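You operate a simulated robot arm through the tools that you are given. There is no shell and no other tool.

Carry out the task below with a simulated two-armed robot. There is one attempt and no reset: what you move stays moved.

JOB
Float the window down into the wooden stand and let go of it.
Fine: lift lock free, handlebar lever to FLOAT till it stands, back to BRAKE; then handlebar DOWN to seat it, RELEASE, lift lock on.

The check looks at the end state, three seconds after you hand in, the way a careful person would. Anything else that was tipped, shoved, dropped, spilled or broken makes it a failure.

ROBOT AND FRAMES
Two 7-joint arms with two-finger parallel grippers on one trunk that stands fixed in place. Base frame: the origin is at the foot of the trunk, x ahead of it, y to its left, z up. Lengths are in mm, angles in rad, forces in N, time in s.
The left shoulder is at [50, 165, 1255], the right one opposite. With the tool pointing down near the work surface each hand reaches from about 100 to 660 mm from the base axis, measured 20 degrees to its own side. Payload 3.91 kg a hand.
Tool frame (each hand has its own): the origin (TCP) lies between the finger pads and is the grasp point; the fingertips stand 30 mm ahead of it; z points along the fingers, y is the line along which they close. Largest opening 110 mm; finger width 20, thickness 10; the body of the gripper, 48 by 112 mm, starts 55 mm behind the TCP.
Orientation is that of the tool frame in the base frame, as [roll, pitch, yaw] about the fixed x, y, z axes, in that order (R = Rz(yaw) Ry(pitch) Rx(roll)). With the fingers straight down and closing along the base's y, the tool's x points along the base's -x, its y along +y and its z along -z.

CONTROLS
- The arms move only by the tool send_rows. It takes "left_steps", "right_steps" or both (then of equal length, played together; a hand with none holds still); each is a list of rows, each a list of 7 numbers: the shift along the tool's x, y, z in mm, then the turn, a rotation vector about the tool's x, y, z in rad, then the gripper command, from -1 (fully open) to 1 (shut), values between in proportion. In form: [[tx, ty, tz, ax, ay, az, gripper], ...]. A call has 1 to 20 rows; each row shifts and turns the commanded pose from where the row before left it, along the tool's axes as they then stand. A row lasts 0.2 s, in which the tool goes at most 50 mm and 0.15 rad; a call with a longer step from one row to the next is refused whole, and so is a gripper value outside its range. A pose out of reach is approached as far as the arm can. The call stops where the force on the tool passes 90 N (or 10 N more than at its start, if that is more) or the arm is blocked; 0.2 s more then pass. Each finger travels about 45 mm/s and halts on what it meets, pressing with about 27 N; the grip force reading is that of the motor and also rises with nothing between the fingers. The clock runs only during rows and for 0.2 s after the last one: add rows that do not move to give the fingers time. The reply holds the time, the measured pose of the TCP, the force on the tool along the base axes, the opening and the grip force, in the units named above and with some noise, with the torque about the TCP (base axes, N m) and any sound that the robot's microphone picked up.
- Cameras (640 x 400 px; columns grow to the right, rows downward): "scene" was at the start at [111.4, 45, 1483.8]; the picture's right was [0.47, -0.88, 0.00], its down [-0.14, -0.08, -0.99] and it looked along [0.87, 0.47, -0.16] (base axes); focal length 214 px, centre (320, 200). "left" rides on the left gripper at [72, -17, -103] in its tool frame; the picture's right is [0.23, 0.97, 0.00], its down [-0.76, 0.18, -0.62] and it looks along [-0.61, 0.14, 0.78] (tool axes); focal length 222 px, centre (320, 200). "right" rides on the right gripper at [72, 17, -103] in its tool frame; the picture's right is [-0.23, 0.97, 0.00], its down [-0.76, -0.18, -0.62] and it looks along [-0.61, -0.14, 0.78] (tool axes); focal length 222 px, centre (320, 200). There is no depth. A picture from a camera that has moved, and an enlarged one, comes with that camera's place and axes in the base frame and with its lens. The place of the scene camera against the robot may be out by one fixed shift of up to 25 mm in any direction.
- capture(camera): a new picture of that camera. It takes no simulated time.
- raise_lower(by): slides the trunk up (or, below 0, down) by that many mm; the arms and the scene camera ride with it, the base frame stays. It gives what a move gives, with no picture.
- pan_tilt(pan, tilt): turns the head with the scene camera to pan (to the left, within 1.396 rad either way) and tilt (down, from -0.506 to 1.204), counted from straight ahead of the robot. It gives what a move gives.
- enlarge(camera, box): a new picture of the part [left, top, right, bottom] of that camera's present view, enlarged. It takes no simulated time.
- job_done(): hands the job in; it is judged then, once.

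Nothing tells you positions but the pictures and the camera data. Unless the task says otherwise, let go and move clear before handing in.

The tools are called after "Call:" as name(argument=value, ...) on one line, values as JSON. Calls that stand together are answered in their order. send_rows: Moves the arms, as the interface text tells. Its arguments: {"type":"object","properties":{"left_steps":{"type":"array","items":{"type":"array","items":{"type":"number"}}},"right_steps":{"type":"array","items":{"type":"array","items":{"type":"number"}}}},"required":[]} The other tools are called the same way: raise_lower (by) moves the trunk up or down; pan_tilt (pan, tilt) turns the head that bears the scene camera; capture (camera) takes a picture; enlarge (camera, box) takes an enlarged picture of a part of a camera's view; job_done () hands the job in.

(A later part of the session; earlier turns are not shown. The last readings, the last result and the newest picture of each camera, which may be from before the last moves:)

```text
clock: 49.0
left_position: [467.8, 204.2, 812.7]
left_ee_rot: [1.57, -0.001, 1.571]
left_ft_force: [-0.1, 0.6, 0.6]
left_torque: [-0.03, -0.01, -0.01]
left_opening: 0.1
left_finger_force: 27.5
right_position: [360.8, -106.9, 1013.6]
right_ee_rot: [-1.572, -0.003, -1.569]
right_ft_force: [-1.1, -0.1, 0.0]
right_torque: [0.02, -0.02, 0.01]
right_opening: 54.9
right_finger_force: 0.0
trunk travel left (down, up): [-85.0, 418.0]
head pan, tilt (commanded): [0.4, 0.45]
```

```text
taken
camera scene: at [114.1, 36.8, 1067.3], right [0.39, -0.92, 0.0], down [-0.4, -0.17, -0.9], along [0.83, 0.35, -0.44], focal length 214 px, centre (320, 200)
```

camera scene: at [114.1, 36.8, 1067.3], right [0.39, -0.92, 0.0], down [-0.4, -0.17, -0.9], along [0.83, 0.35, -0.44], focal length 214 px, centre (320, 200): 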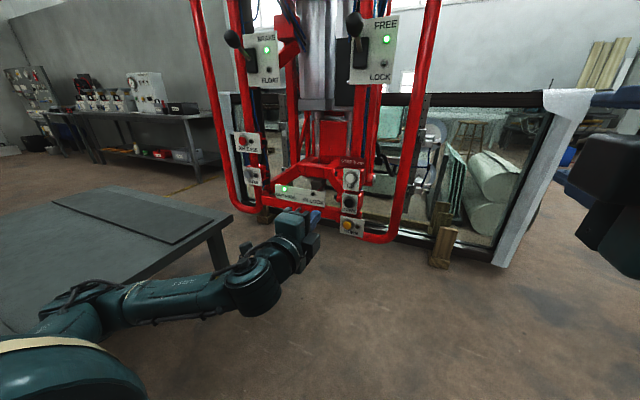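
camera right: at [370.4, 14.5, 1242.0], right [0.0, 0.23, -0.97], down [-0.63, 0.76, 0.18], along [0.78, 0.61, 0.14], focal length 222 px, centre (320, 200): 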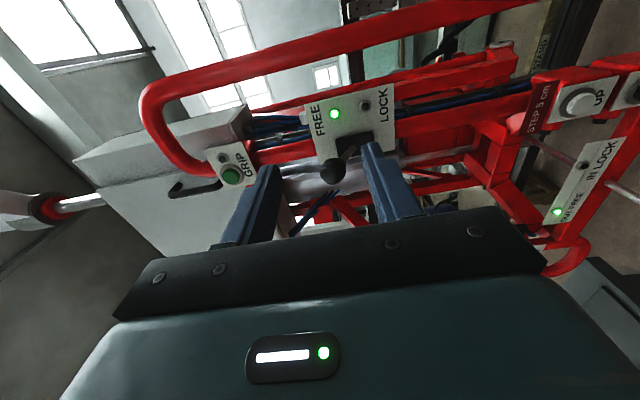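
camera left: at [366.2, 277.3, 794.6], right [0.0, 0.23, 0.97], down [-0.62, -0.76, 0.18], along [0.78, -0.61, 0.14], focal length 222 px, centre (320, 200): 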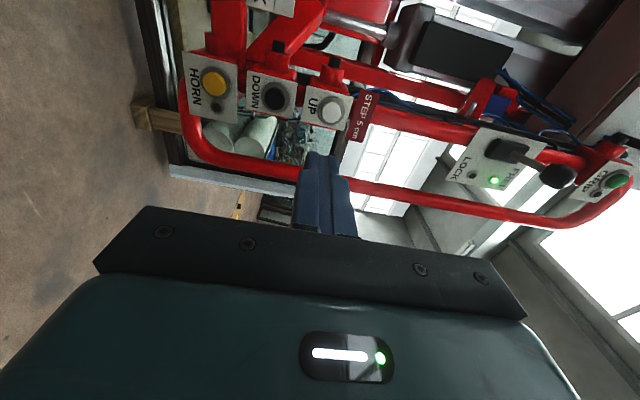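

Call:
enlarge(camera="scene", box=[320, 155, 384, 235])

Call:
enlarge(camera="left", box=[180, 50, 372, 170])

Call:
enlarge(camera="scene", box=[400, 180, 528, 280])

```text
5.00 times, centred on (352, 195) of scene
camera zoom: at [114.1, 36.8, 1067.3], right [0.39, -0.92, 0.0], down [-0.4, -0.17, -0.9], along [0.83, 0.35, -0.44], focal length 1072 px, centre (160, 225)
```

zoom: 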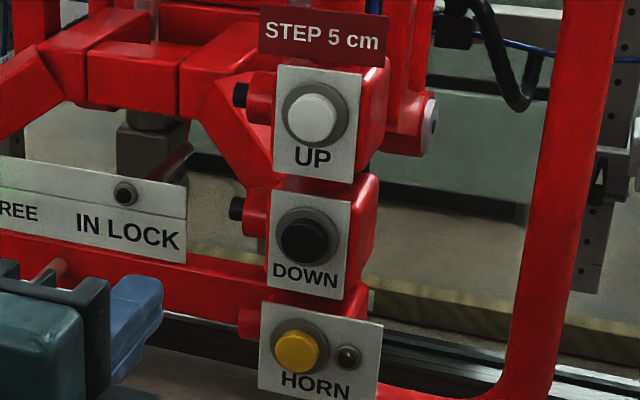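

```text
3.33 times, centred on (276, 110) of left
camera zoom: at [366.2, 277.3, 794.6], right [0.0, 0.23, 0.97], down [-0.62, -0.76, 0.18], along [0.78, -0.61, 0.14], focal length 740 px, centre (467, 500)
```

zoom: 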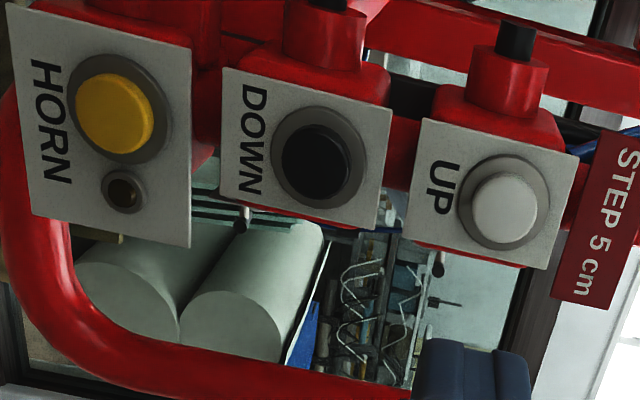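

```text
4.00 times, centred on (464, 230) of scene
camera zoom: at [114.1, 36.8, 1067.3], right [0.39, -0.92, 0.0], down [-0.4, -0.17, -0.9], along [0.83, 0.35, -0.44], focal length 858 px, centre (-256, 80)
```

zoom: 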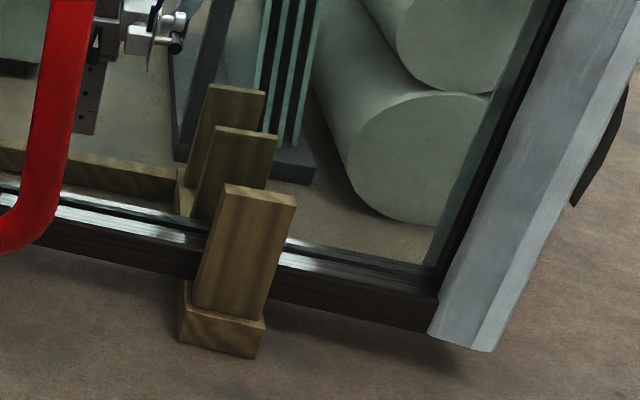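

I place the DOWN cap at about (689, 183, 752). I'll line up the closed left fingertips in front of it, staying about 30 mm short, and check.

Call:
send_rows(left_steps=[[-10, -30, 0, 0, 0, 0, 1], [-11, -31, 0, 0, 0, 0, 1], [0, 0, 40, 0, 0, 0, 1], [0, 0, 40, 0, 0, 0, 1], [0, 0, 40, 0, 0, 0, 1], [0, 0, 40, 0, 0, 0, 1], [0, 0, 0, 0, 0, 0, 1]])

Call:
capture(camera="left")

Call:
enlarge(camera="scene", box=[300, 155, 396, 235])

```text
clock: 50.6
left_position: [628.2, 185.0, 748.7]
left_ee_rot: [1.569, 0.002, 1.572]
left_ft_force: [1.0, -1.1, 0.5]
left_torque: [-0.01, 0.0, 0.01]
left_opening: 0.4
left_finger_force: 27.0
right_position: [361.8, -106.4, 1013.2]
right_ee_rot: [-1.573, -0.004, -1.567]
right_ft_force: [-0.1, 0.1, -0.1]
right_torque: [0.02, -0.03, -0.01]
right_opening: 54.8
right_finger_force: 0.0
trunk travel left (down, up): [-85.0, 418.0]
head pan, tilt (commanded): [0.4, 0.45]
```

```text
taken
camera left: at [526.9, 257.7, 730.9], right [0.0, 0.23, 0.97], down [-0.62, -0.76, 0.18], along [0.78, -0.61, 0.14], focal length 222 px, centre (320, 200)
```

left: 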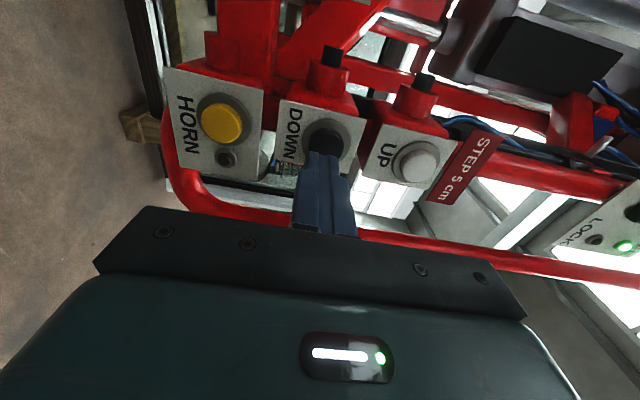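

```text
5.00 times, centred on (348, 195) of scene
camera zoom: at [114.2, 36.8, 1067.2], right [0.39, -0.92, 0.0], down [-0.4, -0.17, -0.9], along [0.83, 0.35, -0.44], focal length 1072 px, centre (180, 225)
```

zoom: 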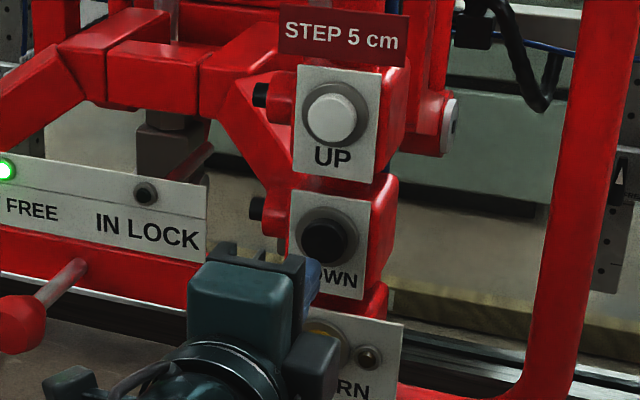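

The finger is lined up with DOWN. I'll approach to just short of contact, then press lightly and come back.

Call:
send_rows(left_steps=[[0, 2, 18, 0, 0, 0, 1], [0, 0, 6, 0, 0, 0, 1]])

Call:
enlarge(camera="left", box=[240, 70, 400, 170])

```text
clock: 51.2
left_position: [652.3, 183.9, 752.6]
left_ee_rot: [1.57, 0.001, 1.572]
left_ft_force: [-0.4, -0.2, 0.0]
left_torque: [-0.01, -0.04, -0.03]
left_opening: 0.0
left_finger_force: 27.2
right_position: [360.7, -106.8, 1014.0]
right_ee_rot: [-1.571, -0.004, -1.57]
right_ft_force: [0.5, -0.5, 0.4]
right_torque: [-0.01, -0.01, 0.0]
right_opening: 55.0
right_finger_force: 0.0
trunk travel left (down, up): [-85.0, 418.0]
head pan, tilt (commanded): [0.4, 0.45]
```

```text
4.00 times, centred on (320, 120) of left
camera zoom: at [550.1, 257.3, 734.6], right [0.0, 0.23, 0.97], down [-0.62, -0.76, 0.18], along [0.78, -0.61, 0.14], focal length 888 px, centre (320, 520)
```

zoom: 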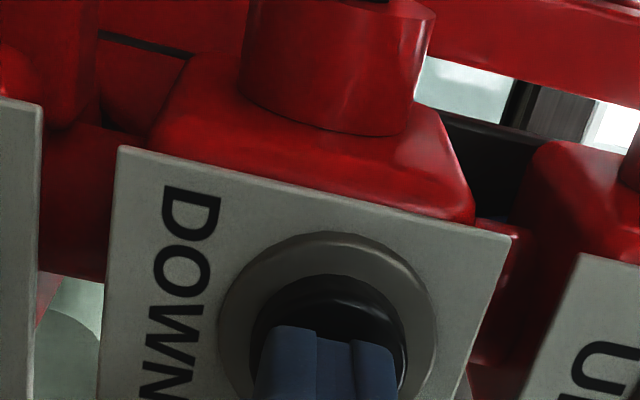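

Call:
send_rows(left_steps=[[0, 0, 5, 0, 0, 0, 1], [0, 0, 4, 0, 0, 0, 1]])

Call:
enlarge(camera="left", box=[240, 70, 400, 170])

```text
clock: 51.8
left_position: [661.1, 183.5, 752.3]
left_ee_rot: [1.571, 0.002, 1.571]
left_ft_force: [-15.3, 0.4, -3.1]
left_torque: [0.11, 0.09, -0.03]
left_opening: 0.1
left_finger_force: 27.0
right_position: [359.9, -106.7, 1014.7]
right_ee_rot: [-1.57, -0.003, -1.569]
right_ft_force: [-0.6, 0.3, 0.5]
right_torque: [0.0, 0.0, -0.02]
right_opening: 55.4
right_finger_force: 0.0
trunk travel left (down, up): [-85.0, 418.0]
head pan, tilt (commanded): [0.4, 0.45]
heard: click
```

```text
4.00 times, centred on (320, 120) of left
camera zoom: at [558.8, 257.1, 734.4], right [0.0, 0.23, 0.97], down [-0.62, -0.76, 0.18], along [0.78, -0.61, 0.14], focal length 888 px, centre (320, 520)
```

zoom: 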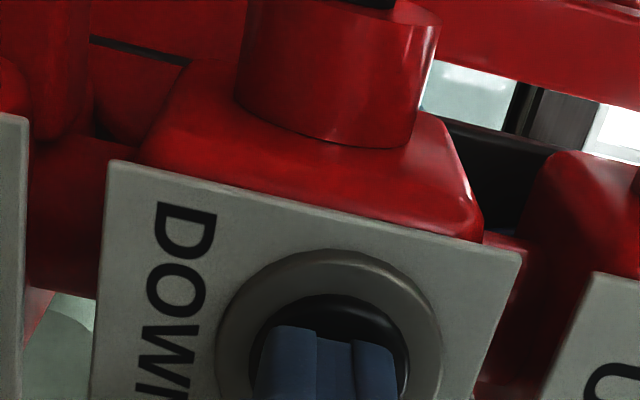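

Contact at about 15 N and a click was heard. I'll come straight back off the button and see what the lift does.

Call:
send_rows(left_steps=[[0, 0, -25, 0, 0, 0, 1], [0, 0, -40, 0, 0, 0, 1]])

Call:
capture(camera="left")

Call:
capture(camera="scene")

Call:
enlarge(camera="scene", box=[400, 180, 528, 280])

```text
clock: 52.4
left_position: [598.6, 182.7, 752.2]
left_ee_rot: [1.57, -0.001, 1.571]
left_ft_force: [-0.4, -1.6, -0.5]
left_torque: [0.02, -0.02, 0.02]
left_opening: 0.0
left_finger_force: 27.0
right_position: [360.9, -107.0, 1014.3]
right_ee_rot: [-1.571, -0.003, -1.569]
right_ft_force: [0.6, 0.1, 0.7]
right_torque: [0.05, 0.0, 0.01]
right_opening: 54.9
right_finger_force: 0.1
trunk travel left (down, up): [-85.0, 418.0]
head pan, tilt (commanded): [0.4, 0.45]
```

```text
taken
camera left: at [496.0, 256.6, 734.6], right [0.0, 0.23, 0.97], down [-0.62, -0.76, 0.18], along [0.78, -0.61, 0.14], focal length 222 px, centre (320, 200)
```

left: 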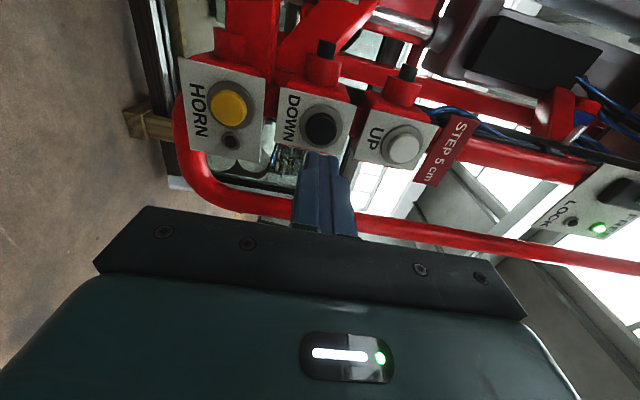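

```text
taken
camera scene: at [114.3, 36.8, 1067.3], right [0.39, -0.92, 0.0], down [-0.4, -0.17, -0.9], along [0.83, 0.35, -0.44], focal length 214 px, centre (320, 200)
```

scene: 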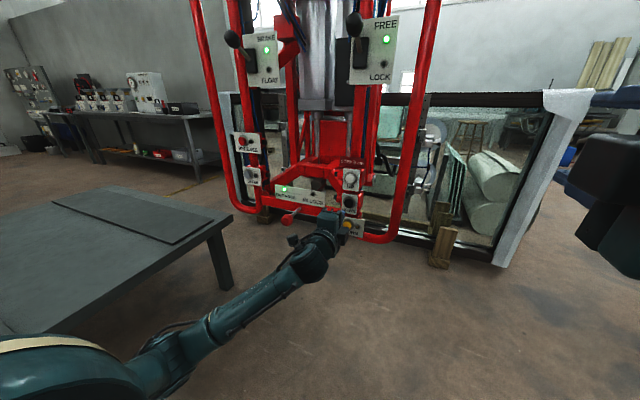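

```text
4.00 times, centred on (464, 230) of scene
camera zoom: at [114.3, 36.8, 1067.3], right [0.39, -0.92, 0.0], down [-0.4, -0.17, -0.9], along [0.83, 0.35, -0.44], focal length 858 px, centre (-256, 80)
```

zoom: 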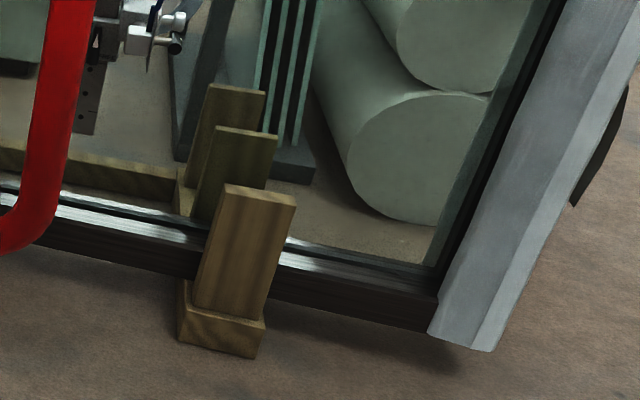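

The picture hasn't changed yet. I'll wait a moment, then look closely at whether the frame sits on the stand base.

Call:
send_rows(left_steps=[[0, 0, 0, 0, 0, 0, 1], [0, 0, 0, 0, 0, 0, 1], [0, 0, 0, 0, 0, 0, 1], [0, 0, 0, 0, 0, 0, 1], [0, 0, 0, 0, 0, 0, 1]])

Call:
enlarge(camera="scene", box=[420, 190, 484, 280])

Call:
enlarge(camera="scene", box=[240, 180, 304, 230])

Call:
enlarge(camera="scene", box=[220, 20, 420, 145])

```text
clock: 53.6
left_position: [598.5, 183.4, 751.5]
left_ee_rot: [1.568, 0.001, 1.572]
left_ft_force: [0.1, 1.0, -0.5]
left_torque: [-0.03, -0.01, -0.02]
left_opening: 0.0
left_finger_force: 27.3
right_position: [361.0, -105.9, 1013.8]
right_ee_rot: [-1.573, -0.002, -1.569]
right_ft_force: [0.4, 0.3, -0.1]
right_torque: [-0.02, 0.03, 0.04]
right_opening: 55.0
right_finger_force: 0.2
trunk travel left (down, up): [-85.0, 418.0]
head pan, tilt (commanded): [0.4, 0.45]
```

```text
4.44 times, centred on (452, 235) of scene
camera zoom: at [114.2, 36.8, 1067.2], right [0.39, -0.92, 0.0], down [-0.4, -0.17, -0.9], along [0.83, 0.35, -0.44], focal length 953 px, centre (-267, 44)
```

zoom: 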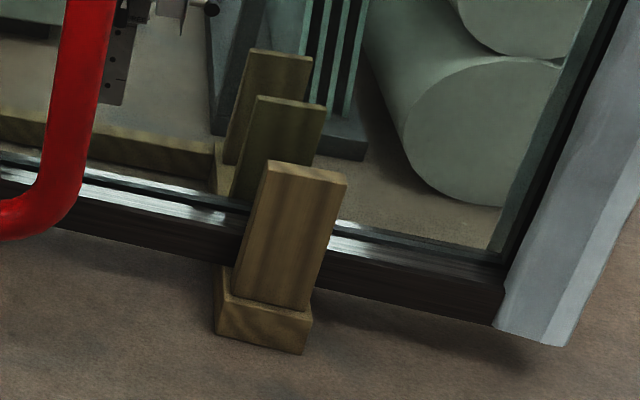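

```text
8.00 times, centred on (272, 205) of scene
camera zoom: at [114.2, 36.8, 1067.2], right [0.39, -0.92, 0.0], down [-0.4, -0.17, -0.9], along [0.83, 0.35, -0.44], focal length 1716 px, centre (704, 160)
```

zoom: 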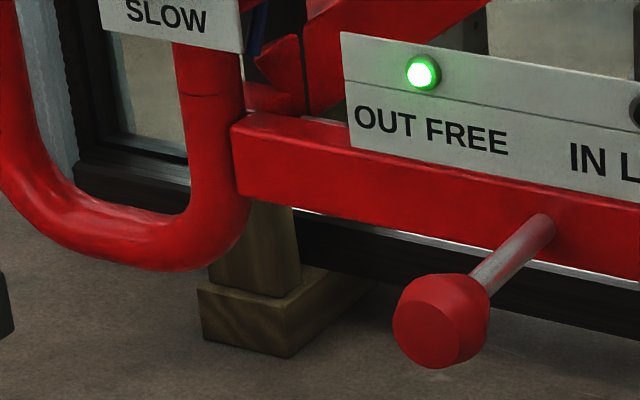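

```text
3.20 times, centred on (320, 82) of scene
camera zoom: at [114.2, 36.8, 1067.2], right [0.39, -0.92, 0.0], down [-0.4, -0.17, -0.9], along [0.83, 0.35, -0.44], focal length 686 px, centre (320, 576)
```

zoom: 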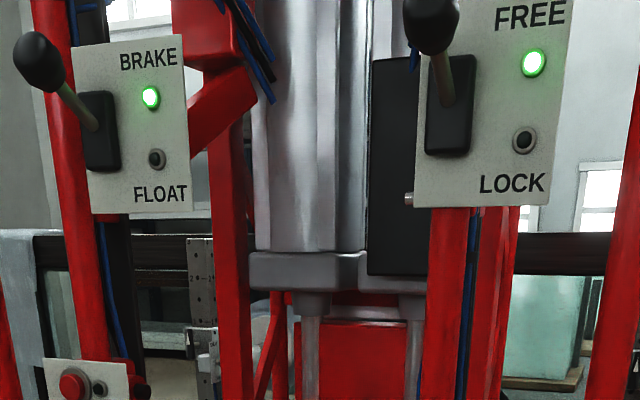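

Call:
enlarge(camera="scene", box=[300, 155, 396, 235])

Call:
enlarge(camera="scene", box=[425, 225, 475, 275])

Call:
enlarge(camera="scene", box=[255, 195, 295, 235])

```text
5.00 times, centred on (348, 195) of scene
camera zoom: at [114.2, 36.8, 1067.2], right [0.39, -0.92, 0.0], down [-0.4, -0.17, -0.9], along [0.83, 0.35, -0.44], focal length 1072 px, centre (180, 225)
```

zoom: 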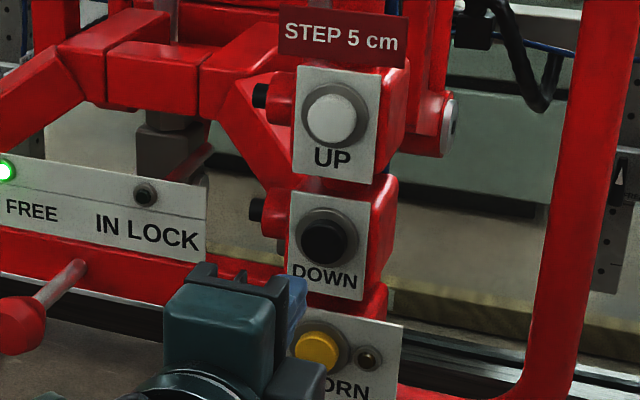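

```text
8.00 times, centred on (450, 250) of scene
camera zoom: at [114.2, 36.8, 1067.2], right [0.39, -0.92, 0.0], down [-0.4, -0.17, -0.9], along [0.83, 0.35, -0.44], focal length 1716 px, centre (-720, -200)
```

zoom: 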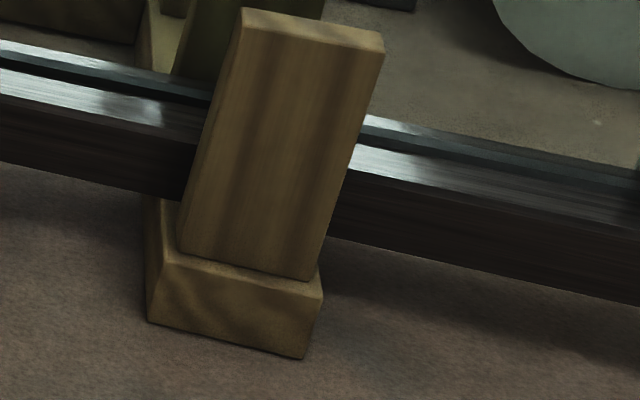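

```text
10.00 times, centred on (275, 215) of scene
camera zoom: at [114.2, 36.8, 1067.2], right [0.39, -0.92, 0.0], down [-0.4, -0.17, -0.9], along [0.83, 0.35, -0.44], focal length 2145 px, centre (770, 50)
```

zoom: 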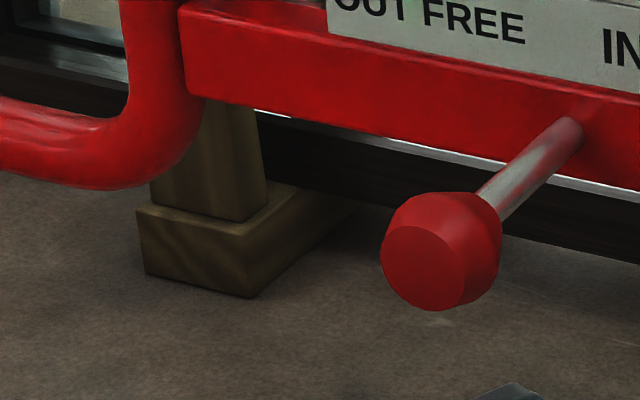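

The window is farther back than I first thought (about x 1500), and it may still hover slightly above the stand base. I'll drop the left hand's camera low to see the gap between frame and base directly.

Call:
send_rows(left_steps=[[0, 0, -40, 0, 0, 0, 1], [0, 0, -40, 0, 0, 0, 1], [0, 0, -40, 0, 0, 0, 1], [0, -40, -10, 0, 0, 0, 1], [0, -40, 0, 0, 0, 0, 1], [0, -40, 0, 0, 0, 0, 1], [0, -40, 0, 0, 0, 0, 1], [0, -40, 0, 0, 0, 0, 1], [0, -40, 0, 0, 0, 0, 1], [0, -40, 0, 0, 0, 0, 1], [0, -40, 0, 0, 0, 0, 1]])

Call:
capture(camera="left")

```text
clock: 55.5
left_position: [461.2, 200.2, 668.9]
left_ee_rot: [1.301, 0.047, 1.58]
left_ft_force: [-0.7, -0.3, -0.5]
left_torque: [0.0, -0.02, 0.02]
left_opening: 0.0
left_finger_force: 26.9
right_position: [357.0, -107.7, 1014.1]
right_ee_rot: [-1.57, 0.0, -1.569]
right_ft_force: [-0.7, -0.1, 0.5]
right_torque: [-0.04, 0.0, 0.01]
right_opening: 55.1
right_finger_force: 0.1
trunk travel left (down, up): [-85.0, 418.0]
head pan, tilt (commanded): [0.4, 0.45]
stopped in row 9 (left hand): the arm was blocked; the commanded pose is now the measured one
```

```text
taken
camera left: at [365.4, 270.2, 620.7], right [-0.26, 0.27, 0.93], down [-0.64, -0.77, 0.04], along [0.72, -0.58, 0.37], focal length 222 px, centre (320, 200)
```

left: 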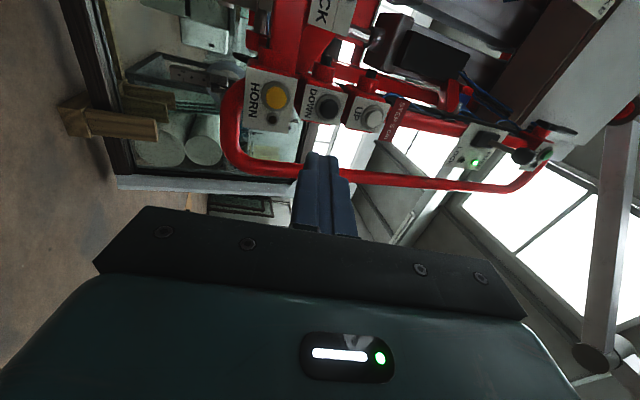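

The arm reported being blocked. I'll check for contact with the table before moving further.

Call:
capture(camera="scene")

Call:
pan_tilt(pan=1.1, tilt=0.8)

Call:
capture(camera="scene")

```text
taken
camera scene: at [111.0, 35.4, 1066.5], right [0.39, -0.92, 0.0], down [-0.4, -0.17, -0.9], along [0.83, 0.35, -0.43], focal length 214 px, centre (320, 200)
```

scene: 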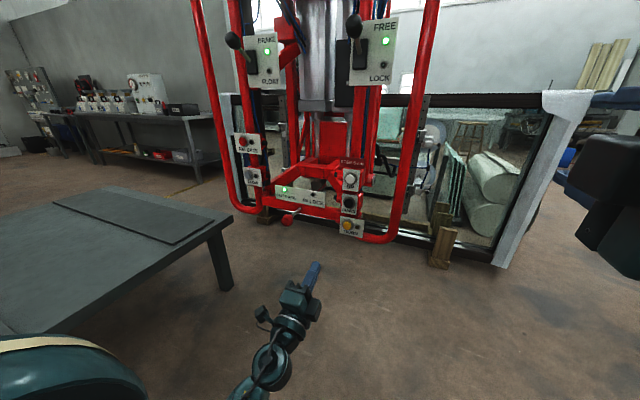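

```text
clock: 56.6
left_position: [460.0, 201.7, 666.2]
left_ee_rot: [1.307, 0.044, 1.584]
left_ft_force: [0.9, 0.1, -0.1]
left_torque: [0.0, 0.01, -0.02]
left_opening: 0.0
left_finger_force: 27.1
right_position: [360.2, -107.2, 1014.0]
right_ee_rot: [-1.571, -0.003, -1.569]
right_ft_force: [1.2, 0.4, 0.0]
right_torque: [0.0, -0.03, 0.04]
right_opening: 55.3
right_finger_force: 0.0
trunk travel left (down, up): [-85.0, 418.0]
head pan, tilt (commanded): [1.1, 0.799]
```

```text
taken
camera scene: at [64.3, 72.7, 1037.1], right [0.89, -0.45, 0.0], down [-0.32, -0.64, -0.7], along [0.32, 0.62, -0.72], focal length 214 px, centre (320, 200)
```

scene: 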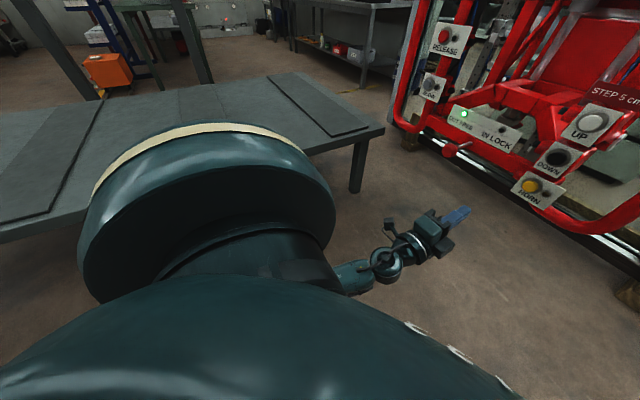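

No contact visible; the table hasn't moved, so it was probably a joint limit. I'll use this low camera position to look at the stand and frame bottom.

Call:
enlarge(camera="left", box=[40, 60, 200, 180])

Call:
enlarge(camera="left", box=[60, 80, 140, 140])

```text
3.33 times, centred on (120, 120) of left
camera zoom: at [365.7, 270.7, 619.3], right [-0.26, 0.27, 0.93], down [-0.64, -0.77, 0.04], along [0.73, -0.58, 0.37], focal length 740 px, centre (987, 467)
```

zoom: 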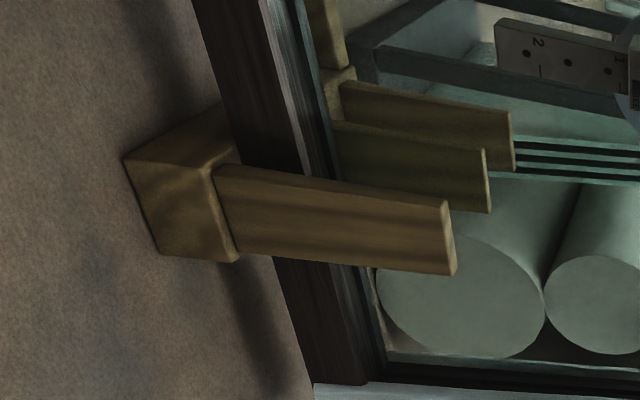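

```text
6.67 times, centred on (100, 110) of left
camera zoom: at [365.7, 270.7, 619.3], right [-0.26, 0.27, 0.93], down [-0.64, -0.77, 0.04], along [0.73, -0.58, 0.37], focal length 1481 px, centre (1787, 800)
```

zoom: 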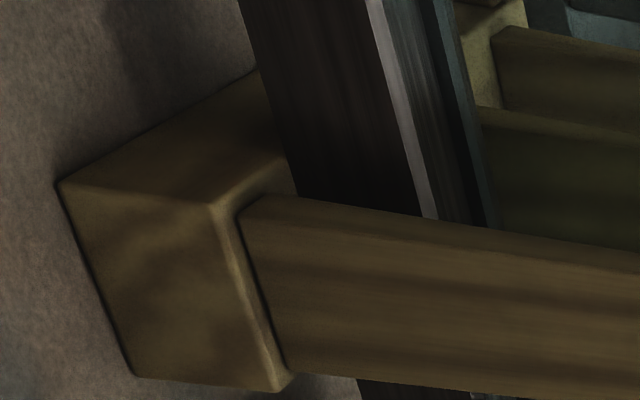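

The base and frame look very close. I'll zoom harder from this low view and from the head to judge whether any gap remains.

Call:
enlarge(camera="left", box=[66, 84, 106, 114])

Call:
pan_tilt(pan=0.1, tilt=0.5)

Call:
capture(camera="scene")

```text
13.33 times, centred on (86, 99) of left
camera zoom: at [365.7, 270.7, 619.3], right [-0.26, 0.27, 0.93], down [-0.64, -0.77, 0.04], along [0.73, -0.58, 0.37], focal length 2962 px, centre (3440, 1547)
```

zoom: 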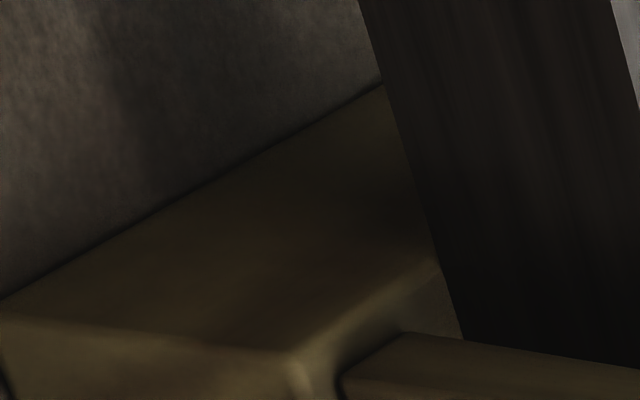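

```text
clock: 57.8
left_position: [461.0, 200.8, 666.1]
left_ee_rot: [1.309, 0.045, 1.585]
left_ft_force: [0.2, 0.8, 0.5]
left_torque: [-0.04, -0.02, 0.03]
left_opening: 0.2
left_finger_force: 27.0
right_position: [359.7, -107.6, 1015.1]
right_ee_rot: [-1.569, -0.003, -1.568]
right_ft_force: [1.0, -0.3, 0.8]
right_torque: [0.02, 0.01, 0.0]
right_opening: 54.8
right_finger_force: 0.0
trunk travel left (down, up): [-85.0, 418.0]
head pan, tilt (commanded): [0.099, 0.499]
```

```text
taken
camera scene: at [118.2, 10.1, 1063.2], right [0.1, -0.99, 0.0], down [-0.47, -0.05, -0.88], along [0.87, 0.09, -0.48], focal length 214 px, centre (320, 200)
```

scene: 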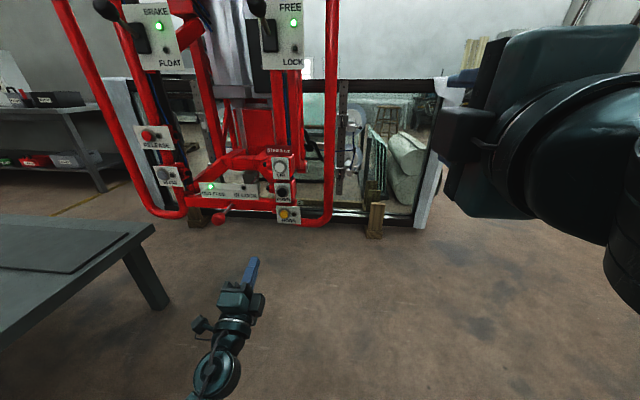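

Call:
enlarge(camera="scene", box=[356, 215, 396, 240])

Call:
enlarge(camera="scene", box=[350, 170, 430, 240])

Call:
enlarge(camera="scene", box=[180, 200, 230, 235])

```text
16.00 times, centred on (376, 228) of scene
camera zoom: at [118.2, 10.1, 1063.2], right [0.1, -0.99, 0.0], down [-0.47, -0.05, -0.88], along [0.87, 0.09, -0.48], focal length 3432 px, centre (-576, -240)
```

zoom: 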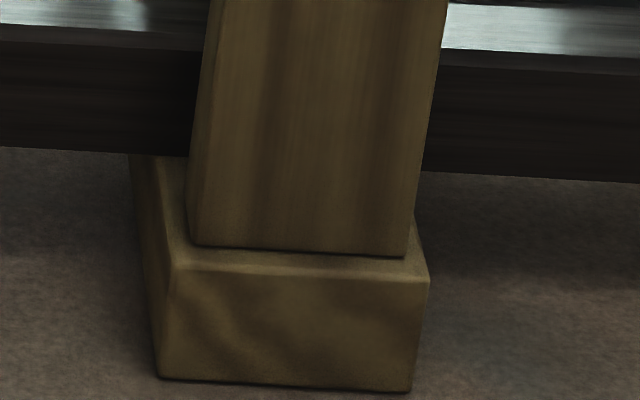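

```text
5.71 times, centred on (390, 205) of scene
camera zoom: at [118.2, 10.1, 1063.2], right [0.1, -0.99, 0.0], down [-0.47, -0.05, -0.88], along [0.87, 0.09, -0.48], focal length 1226 px, centre (-80, 171)
```

zoom: 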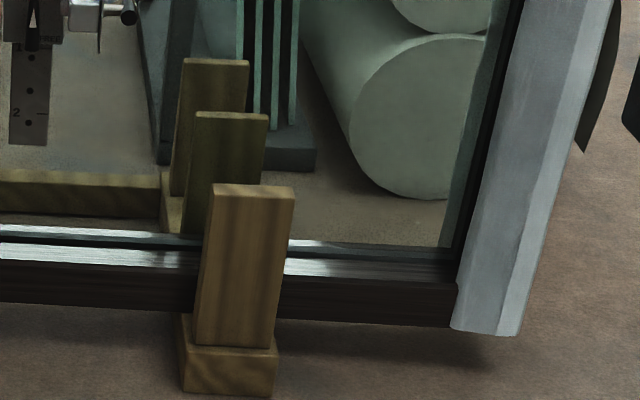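

```text
11.43 times, centred on (205, 218) of scene
camera zoom: at [118.2, 10.1, 1063.2], right [0.1, -0.99, 0.0], down [-0.47, -0.05, -0.88], along [0.87, 0.09, -0.48], focal length 2451 px, centre (1634, 0)
```

zoom: 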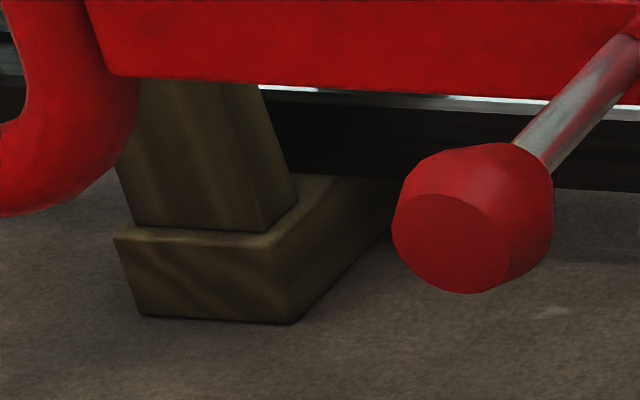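

From both viewpoints the frame's lower edge meets the base top (computed gap about 1–2 mm), so the window stands on the stand and the DOWN press did register. Next is RELEASE; I'll raise the trunk a bit and bring the left hand around, angled outward for reach.

Call:
raise_lower(by=130)

Call:
send_rows(left_steps=[[0, 0, 0, 0.132, 0, 0.0225, 1], [0, 0, 0, 0.132, 0, 0.0225, 1], [0, 0, 0, 0, 0.122, 0, 1], [0, 0, 0, 0, 0.122, 0, 1], [0, 0, 0, 0, 0.122, 0, 1], [0, 0, 0, 0, 0.122, 0, 1], [27.1, 17.7, 27.6, 0, 0, 0, 1], [27.1, 17.7, 27.6, 0, 0, 0, 1], [27.1, 17.7, 27.6, 0, 0, 0, 1], [27.1, 17.7, 27.6, 0, 0, 0, 1], [27.1, 17.7, 27.6, 0, 0, 0, 1], [27.1, 17.7, 27.6, 0, 0, 0, 1], [27.1, 17.7, 27.6, 0, 0, 0, 1]])

Call:
capture(camera="left")

Call:
pan_tilt(pan=0.5, tilt=0.4)

Call:
capture(camera="scene")

```text
clock: 59.4
left_position: [463.1, 198.9, 788.9]
left_ee_rot: [1.323, 0.048, 1.581]
left_ft_force: [1.2, -0.4, 0.1]
left_torque: [-0.01, 0.02, -0.03]
left_opening: 0.0
left_finger_force: 27.0
right_position: [363.0, -106.7, 1144.1]
right_ee_rot: [-1.575, -0.002, -1.569]
right_ft_force: [-0.3, 0.4, -0.2]
right_torque: [-0.02, 0.03, 0.01]
right_opening: 55.0
right_finger_force: 0.0
trunk travel left (down, up): [-215.0, 288.0]
head pan, tilt (commanded): [0.099, 0.499]
```

```text
clock: 60.9
left_position: [460.6, 230.0, 783.6]
left_ee_rot: [1.551, -0.148, 2.051]
left_ft_force: [-0.4, 0.8, 0.0]
left_torque: [-0.02, 0.01, -0.01]
left_opening: 0.2
left_finger_force: 27.0
right_position: [361.8, -108.2, 1149.6]
right_ee_rot: [-1.574, -0.006, -1.571]
right_ft_force: [0.8, -0.4, 1.0]
right_torque: [-0.03, -0.01, 0.05]
right_opening: 55.0
right_finger_force: 0.1
trunk travel left (down, up): [-215.0, 288.0]
head pan, tilt (commanded): [0.099, 0.499]
stopped in row 7 (left hand): the arm was blocked; the commanded pose is now the measured one
```

```text
taken
camera left: at [335.0, 249.4, 774.7], right [-0.05, 0.06, 1.0], down [-0.2, -0.98, 0.05], along [0.98, -0.19, 0.07], focal length 222 px, centre (320, 200)
```

left: 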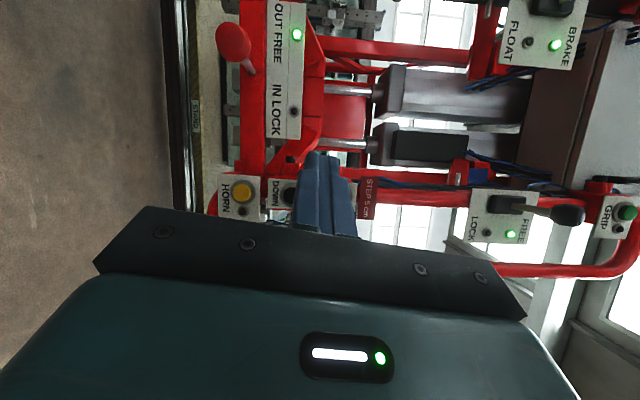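

```text
clock: 61.8
left_position: [460.8, 229.7, 780.8]
left_ee_rot: [1.554, -0.151, 2.05]
left_ft_force: [0.0, -0.3, -0.5]
left_torque: [0.0, -0.01, 0.03]
left_opening: 0.2
left_finger_force: 27.2
right_position: [360.7, -106.3, 1148.9]
right_ee_rot: [-1.574, -0.004, -1.569]
right_ft_force: [0.3, -0.3, -0.5]
right_torque: [0.02, 0.02, 0.02]
right_opening: 55.2
right_finger_force: 0.1
trunk travel left (down, up): [-215.0, 288.0]
head pan, tilt (commanded): [0.499, 0.4]
```

```text
taken
camera scene: at [110.9, 45.4, 1207.5], right [0.48, -0.88, 0.0], down [-0.34, -0.19, -0.92], along [0.81, 0.44, -0.39], focal length 214 px, centre (320, 200)
```

scene: 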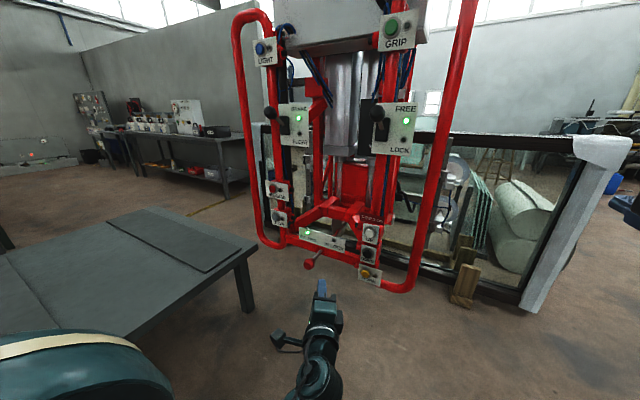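

The left arm is blocked again, so something is touching the arm itself. I'll look down along the arm from the head and with the right camera before pushing further.

Call:
pan_tilt(pan=0.8, tilt=1.15)

Call:
capture(camera="scene")

Call:
pan_tilt(pan=1.39, tilt=0.9)

Call:
capture(camera="scene")

Call:
capture(camera="right")

```text
clock: 62.9
left_position: [460.3, 231.5, 780.3]
left_ee_rot: [1.558, -0.15, 2.051]
left_ft_force: [-0.4, 0.7, 0.0]
left_torque: [0.01, 0.02, 0.04]
left_opening: 0.0
left_finger_force: 26.9
right_position: [361.1, -106.6, 1150.3]
right_ee_rot: [-1.573, -0.003, -1.57]
right_ft_force: [0.1, -0.9, -0.3]
right_torque: [0.02, -0.02, 0.01]
right_opening: 55.0
right_finger_force: 0.1
trunk travel left (down, up): [-215.0, 288.0]
head pan, tilt (commanded): [0.799, 1.15]
```

```text
taken
camera scene: at [71.1, 43.8, 1147.7], right [0.72, -0.7, 0.0], down [-0.64, -0.65, -0.41], along [0.29, 0.29, -0.91], focal length 214 px, centre (320, 200)
```

scene: 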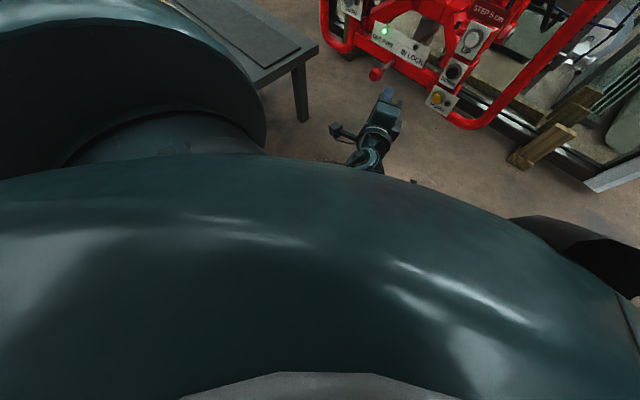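

```text
clock: 63.9
left_position: [460.0, 230.7, 781.1]
left_ee_rot: [1.559, -0.152, 2.048]
left_ft_force: [-0.1, 0.1, -0.4]
left_torque: [0.0, -0.01, 0.0]
left_opening: 0.0
left_finger_force: 26.6
right_position: [362.3, -105.9, 1150.2]
right_ee_rot: [-1.576, -0.002, -1.569]
right_ft_force: [-0.2, -0.6, -0.2]
right_torque: [0.0, -0.02, -0.01]
right_opening: 54.9
right_finger_force: 0.1
trunk travel left (down, up): [-215.0, 288.0]
head pan, tilt (commanded): [1.389, 0.901]
```

```text
taken
camera scene: at [43.2, 75.3, 1164.7], right [0.98, -0.18, 0.0], down [-0.14, -0.77, -0.62], along [0.11, 0.61, -0.78], focal length 214 px, centre (320, 200)
```

scene: 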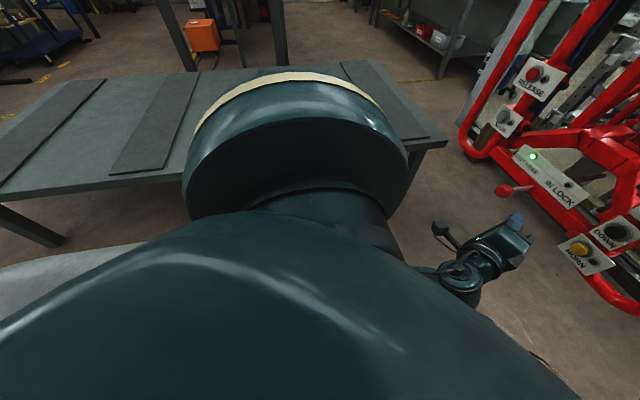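

```text
taken
camera right: at [258.5, -179.4, 1132.4], right [0.0, 0.22, -0.97], down [-0.62, 0.76, 0.18], along [0.78, 0.61, 0.14], focal length 222 px, centre (320, 200)
```

right: 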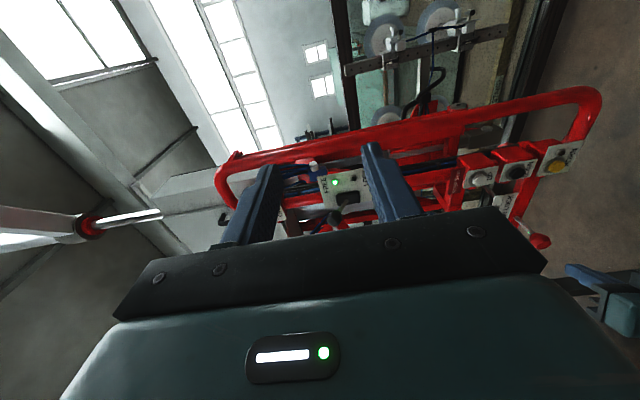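

Nothing external touches the left arm; it's folded tightly near a joint limit. I'll ease it out with small forward and upward moves.

Call:
send_rows(left_steps=[[0, 0, 12, 0, 0, 0, 1], [0, 0, 12, 0, 0, 0, 1], [0, 8, 12, 0, 0, 0, 1], [0, 8, 12, 0, 0, 0, 1]])

```text
clock: 65.0
left_position: [471.2, 249.0, 736.2]
left_ee_rot: [1.682, -0.224, 2.023]
left_ft_force: [-0.4, -0.2, -0.5]
left_torque: [0.0, 0.0, 0.0]
left_opening: 0.0
left_finger_force: 27.3
right_position: [361.3, -105.9, 1151.2]
right_ee_rot: [-1.574, -0.005, -1.568]
right_ft_force: [0.1, 0.4, -0.2]
right_torque: [-0.04, -0.02, 0.0]
right_opening: 54.9
right_finger_force: 0.0
trunk travel left (down, up): [-215.0, 288.0]
head pan, tilt (commanded): [1.389, 0.901]
stopped in row 4 (left hand): the arm was blocked; the commanded pose is now the measured one
```

The hand moved in an unexpected way, so I need to see the elbow. I'll turn the right hand's camera to look across at the left arm.

Call:
send_rows(right_steps=[[0, 0, 0, 0, -0.14, 0, 0], [0, 0, 0, 0, -0.14, 0, 0], [0, 0, 0, 0, -0.14, 0, 0], [0, 0, 0, 0, -0.14, 0, 0], [0, 0, 0, 0, -0.14, 0, 0], [0, 0, 0, 0, -0.14, 0, 0], [0, 0, 0, -0.12, 0, 0, 0], [0, 0, 0, -0.12, 0, 0, 0], [0, 0, 0, -0.12, 0, 0, 0], [0, 0, 0, -0.12, 0, 0, 0]])

Call:
capture(camera="right")

Call:
pan_tilt(pan=0.7, tilt=0.8)

Call:
capture(camera="scene")

```text
clock: 67.2
left_position: [470.5, 249.5, 734.3]
left_ee_rot: [1.686, -0.225, 2.023]
left_ft_force: [-0.1, 1.3, 0.1]
left_torque: [0.01, 0.0, 0.01]
left_opening: 0.1
left_finger_force: 26.9
right_position: [403.0, -56.7, 1123.6]
right_ee_rot: [-1.808, 0.001, -0.73]
right_ft_force: [0.2, -1.6, -0.7]
right_torque: [0.01, -0.03, 0.04]
right_opening: 54.7
right_finger_force: 0.1
right hand out of reach, approached as far as the arm can: row 1, 2, 6, 7, 8, 9, 10
trunk travel left (down, up): [-215.0, 288.0]
head pan, tilt (commanded): [1.389, 0.901]
```

```text
taken
camera right: at [386.8, -182.0, 1130.9], right [-0.32, -0.02, -0.95], down [-0.94, 0.09, 0.32], along [0.08, 1.0, -0.04], focal length 222 px, centre (320, 200)
```

right: 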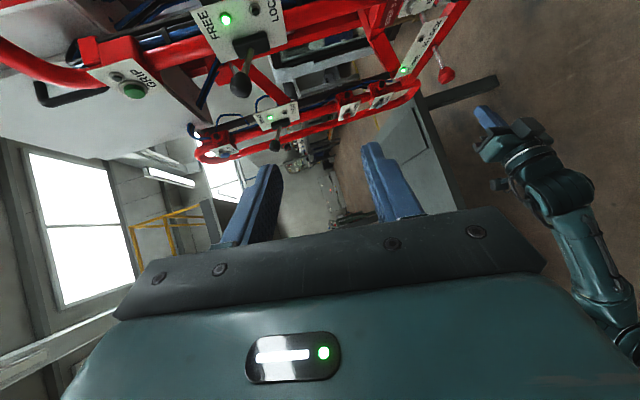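

```text
clock: 68.3
left_position: [470.2, 248.7, 734.0]
left_ee_rot: [1.687, -0.224, 2.023]
left_ft_force: [-0.1, 0.0, 0.7]
left_torque: [0.02, 0.02, -0.03]
left_opening: 0.1
left_finger_force: 26.6
right_position: [402.5, -55.9, 1123.9]
right_ee_rot: [-1.807, 0.001, -0.73]
right_ft_force: [0.1, -0.7, 0.8]
right_torque: [-0.02, 0.03, 0.0]
right_opening: 54.9
right_finger_force: 0.1
trunk travel left (down, up): [-215.0, 288.0]
head pan, tilt (commanded): [0.7, 0.799]
```

```text
taken
camera scene: at [91.2, 53.1, 1173.2], right [0.64, -0.76, 0.0], down [-0.55, -0.46, -0.7], along [0.53, 0.45, -0.72], focal length 214 px, centre (320, 200)
```

scene: 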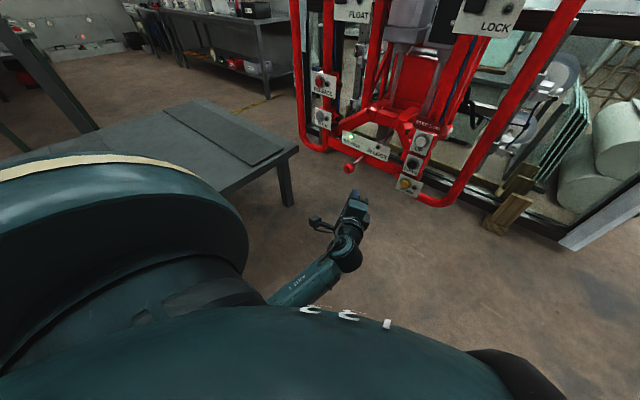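

Call:
send_rows(left_steps=[[0, 0, 0, 0.1, 0, 0, 1], [0, 0, 0, 0.1, 0, 0, 1], [0, 0, 0, 0.1, 0, 0, 1], [0, 0, 0, 0.1, 0, 0, 1]])

Call:
capture(camera="right")

```text
clock: 69.3
left_position: [424.2, 275.6, 673.5]
left_ee_rot: [2.182, -0.387, 1.979]
left_ft_force: [-0.3, 0.7, 0.3]
left_torque: [-0.01, 0.01, -0.01]
left_opening: 0.0
left_finger_force: 26.9
right_position: [402.6, -55.9, 1123.2]
right_ee_rot: [-1.807, 0.003, -0.73]
right_ft_force: [-0.1, -0.6, 0.4]
right_torque: [-0.04, 0.0, -0.02]
right_opening: 55.0
right_finger_force: 0.0
trunk travel left (down, up): [-215.0, 288.0]
head pan, tilt (commanded): [0.7, 0.799]
stopped in row 4 (left hand): the arm was blocked; the commanded pose is now the measured one
```

```text
taken
camera right: at [386.7, -181.6, 1130.4], right [-0.32, -0.02, -0.95], down [-0.94, 0.09, 0.32], along [0.08, 1.0, -0.04], focal length 222 px, centre (320, 200)
```

right: 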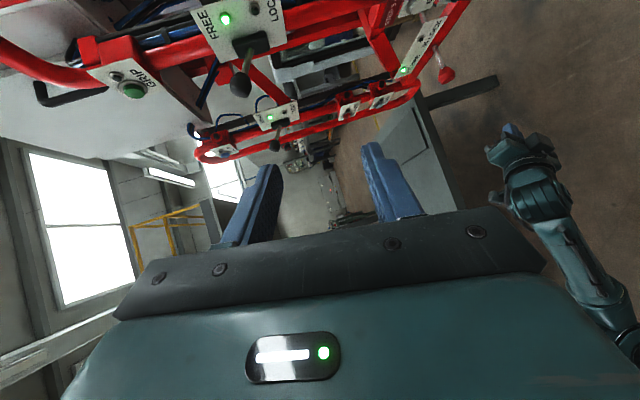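

Call:
send_rows(left_steps=[[4.3, 13.8, 4, 0, 0, 0, 1], [4.3, 13.8, 4, 0, 0, 0, 1]])

```text
clock: 70.1
left_position: [414.5, 276.6, 658.4]
left_ee_rot: [2.282, -0.399, 1.941]
left_ft_force: [1.2, 0.4, -0.2]
left_torque: [-0.01, 0.01, 0.02]
left_opening: 0.0
left_finger_force: 26.5
right_position: [402.0, -55.6, 1124.3]
right_ee_rot: [-1.805, 0.003, -0.73]
right_ft_force: [-1.0, 0.7, 1.0]
right_torque: [-0.03, 0.0, -0.02]
right_opening: 55.0
right_finger_force: 0.1
trunk travel left (down, up): [-215.0, 288.0]
head pan, tilt (commanded): [0.7, 0.799]
stopped in row 2 (left hand): the arm was blocked; the commanded pose is now the measured one
```

The left arm keeps sagging opposite to commands; I need a clear look at its elbow. I'll tilt the right camera further down toward it.

Call:
send_rows(right_steps=[[0, 0, -20, -0.12, 0, 0, 0], [0, 0, -20, -0.12, 0, 0, 0], [0, 0, -20, -0.12, 0, 0, 0], [0, 0, -20, -0.12, 0, 0, 0], [0, 0, 0, -0.12, 0, 0, 0]])

Call:
capture(camera="right")

```text
clock: 71.3
left_position: [414.1, 275.6, 656.4]
left_ee_rot: [2.286, -0.399, 1.937]
left_ft_force: [0.4, -0.3, 0.5]
left_torque: [-0.03, 0.02, -0.01]
left_opening: 0.0
left_finger_force: 27.2
right_position: [407.6, -24.5, 1027.4]
right_ee_rot: [-2.163, 0.015, -0.768]
right_ft_force: [-1.0, -0.1, -0.7]
right_torque: [0.01, 0.0, -0.01]
right_opening: 54.9
right_finger_force: 0.0
right hand out of reach, approached as far as the arm can: row 1, 2, 3, 4, 5
trunk travel left (down, up): [-215.0, 288.0]
head pan, tilt (commanded): [0.7, 0.799]
```

```text
taken
camera right: at [393.8, -144.5, 1069.9], right [-0.55, -0.23, -0.81], down [-0.83, 0.23, 0.5], along [0.07, 0.95, -0.31], focal length 222 px, centre (320, 200)
```

right: 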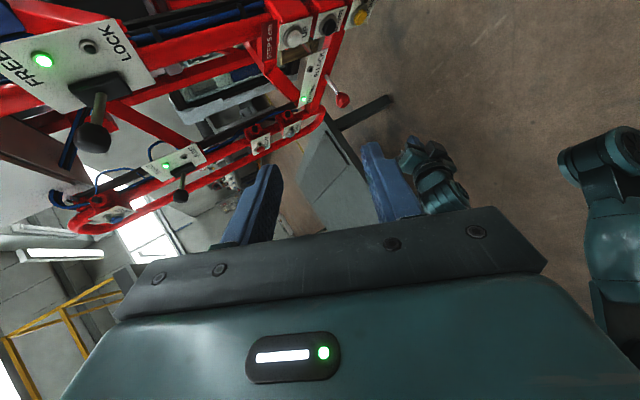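

Call:
enlarge(camera="right", box=[480, 90, 640, 210])

Call:
capture(camera="left")

Call:
pan_tilt(pan=-0.2, tilt=1.2)

Call:
capture(camera="scene")

```text
3.33 times, centred on (560, 150) of right
camera zoom: at [393.8, -144.5, 1069.9], right [-0.55, -0.23, -0.81], down [-0.83, 0.23, 0.5], along [0.07, 0.95, -0.31], focal length 740 px, centre (-480, 367)
```

zoom: 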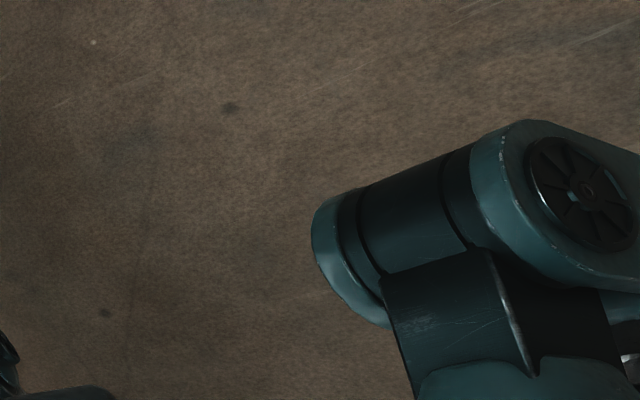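

```text
taken
camera left: at [316.0, 287.1, 734.2], right [0.62, 0.16, 0.77], down [0.0, -0.98, 0.2], along [0.78, -0.13, -0.61], focal length 222 px, centre (320, 200)
```

left: 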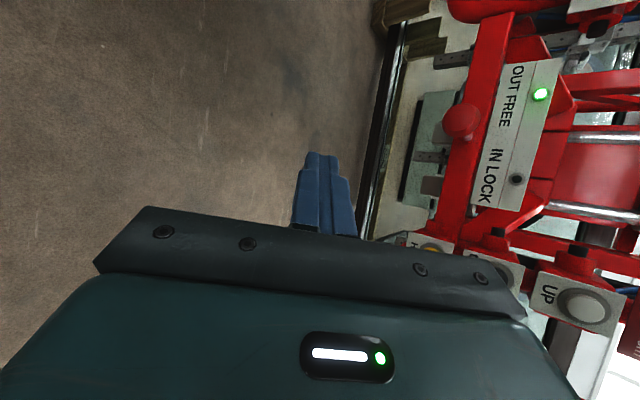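

```text
clock: 72.5
left_position: [413.8, 276.8, 655.5]
left_ee_rot: [2.287, -0.398, 1.936]
left_ft_force: [-0.5, 0.4, 0.2]
left_torque: [0.0, -0.02, 0.01]
left_opening: 0.1
left_finger_force: 26.6
right_position: [407.6, -24.8, 1028.8]
right_ee_rot: [-2.163, 0.01, -0.768]
right_ft_force: [0.5, -0.5, 0.4]
right_torque: [-0.01, 0.04, 0.01]
right_opening: 55.2
right_finger_force: 0.1
trunk travel left (down, up): [-215.0, 288.0]
head pan, tilt (commanded): [-0.201, 1.201]
```

```text
taken
camera scene: at [84.3, -10.0, 1144.7], right [-0.2, -0.98, 0.0], down [-0.91, 0.19, -0.36], along [0.36, -0.07, -0.93], focal length 214 px, centre (320, 200)
```

scene: 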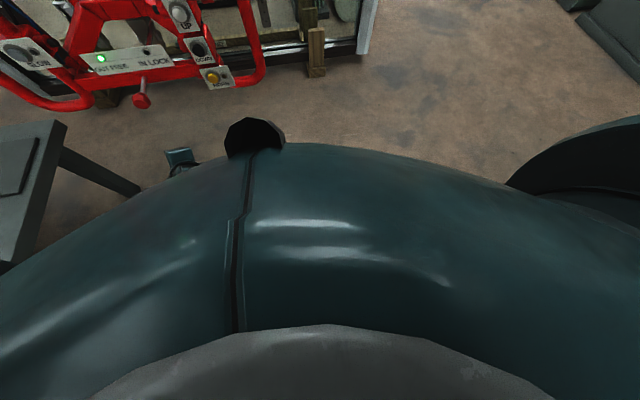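

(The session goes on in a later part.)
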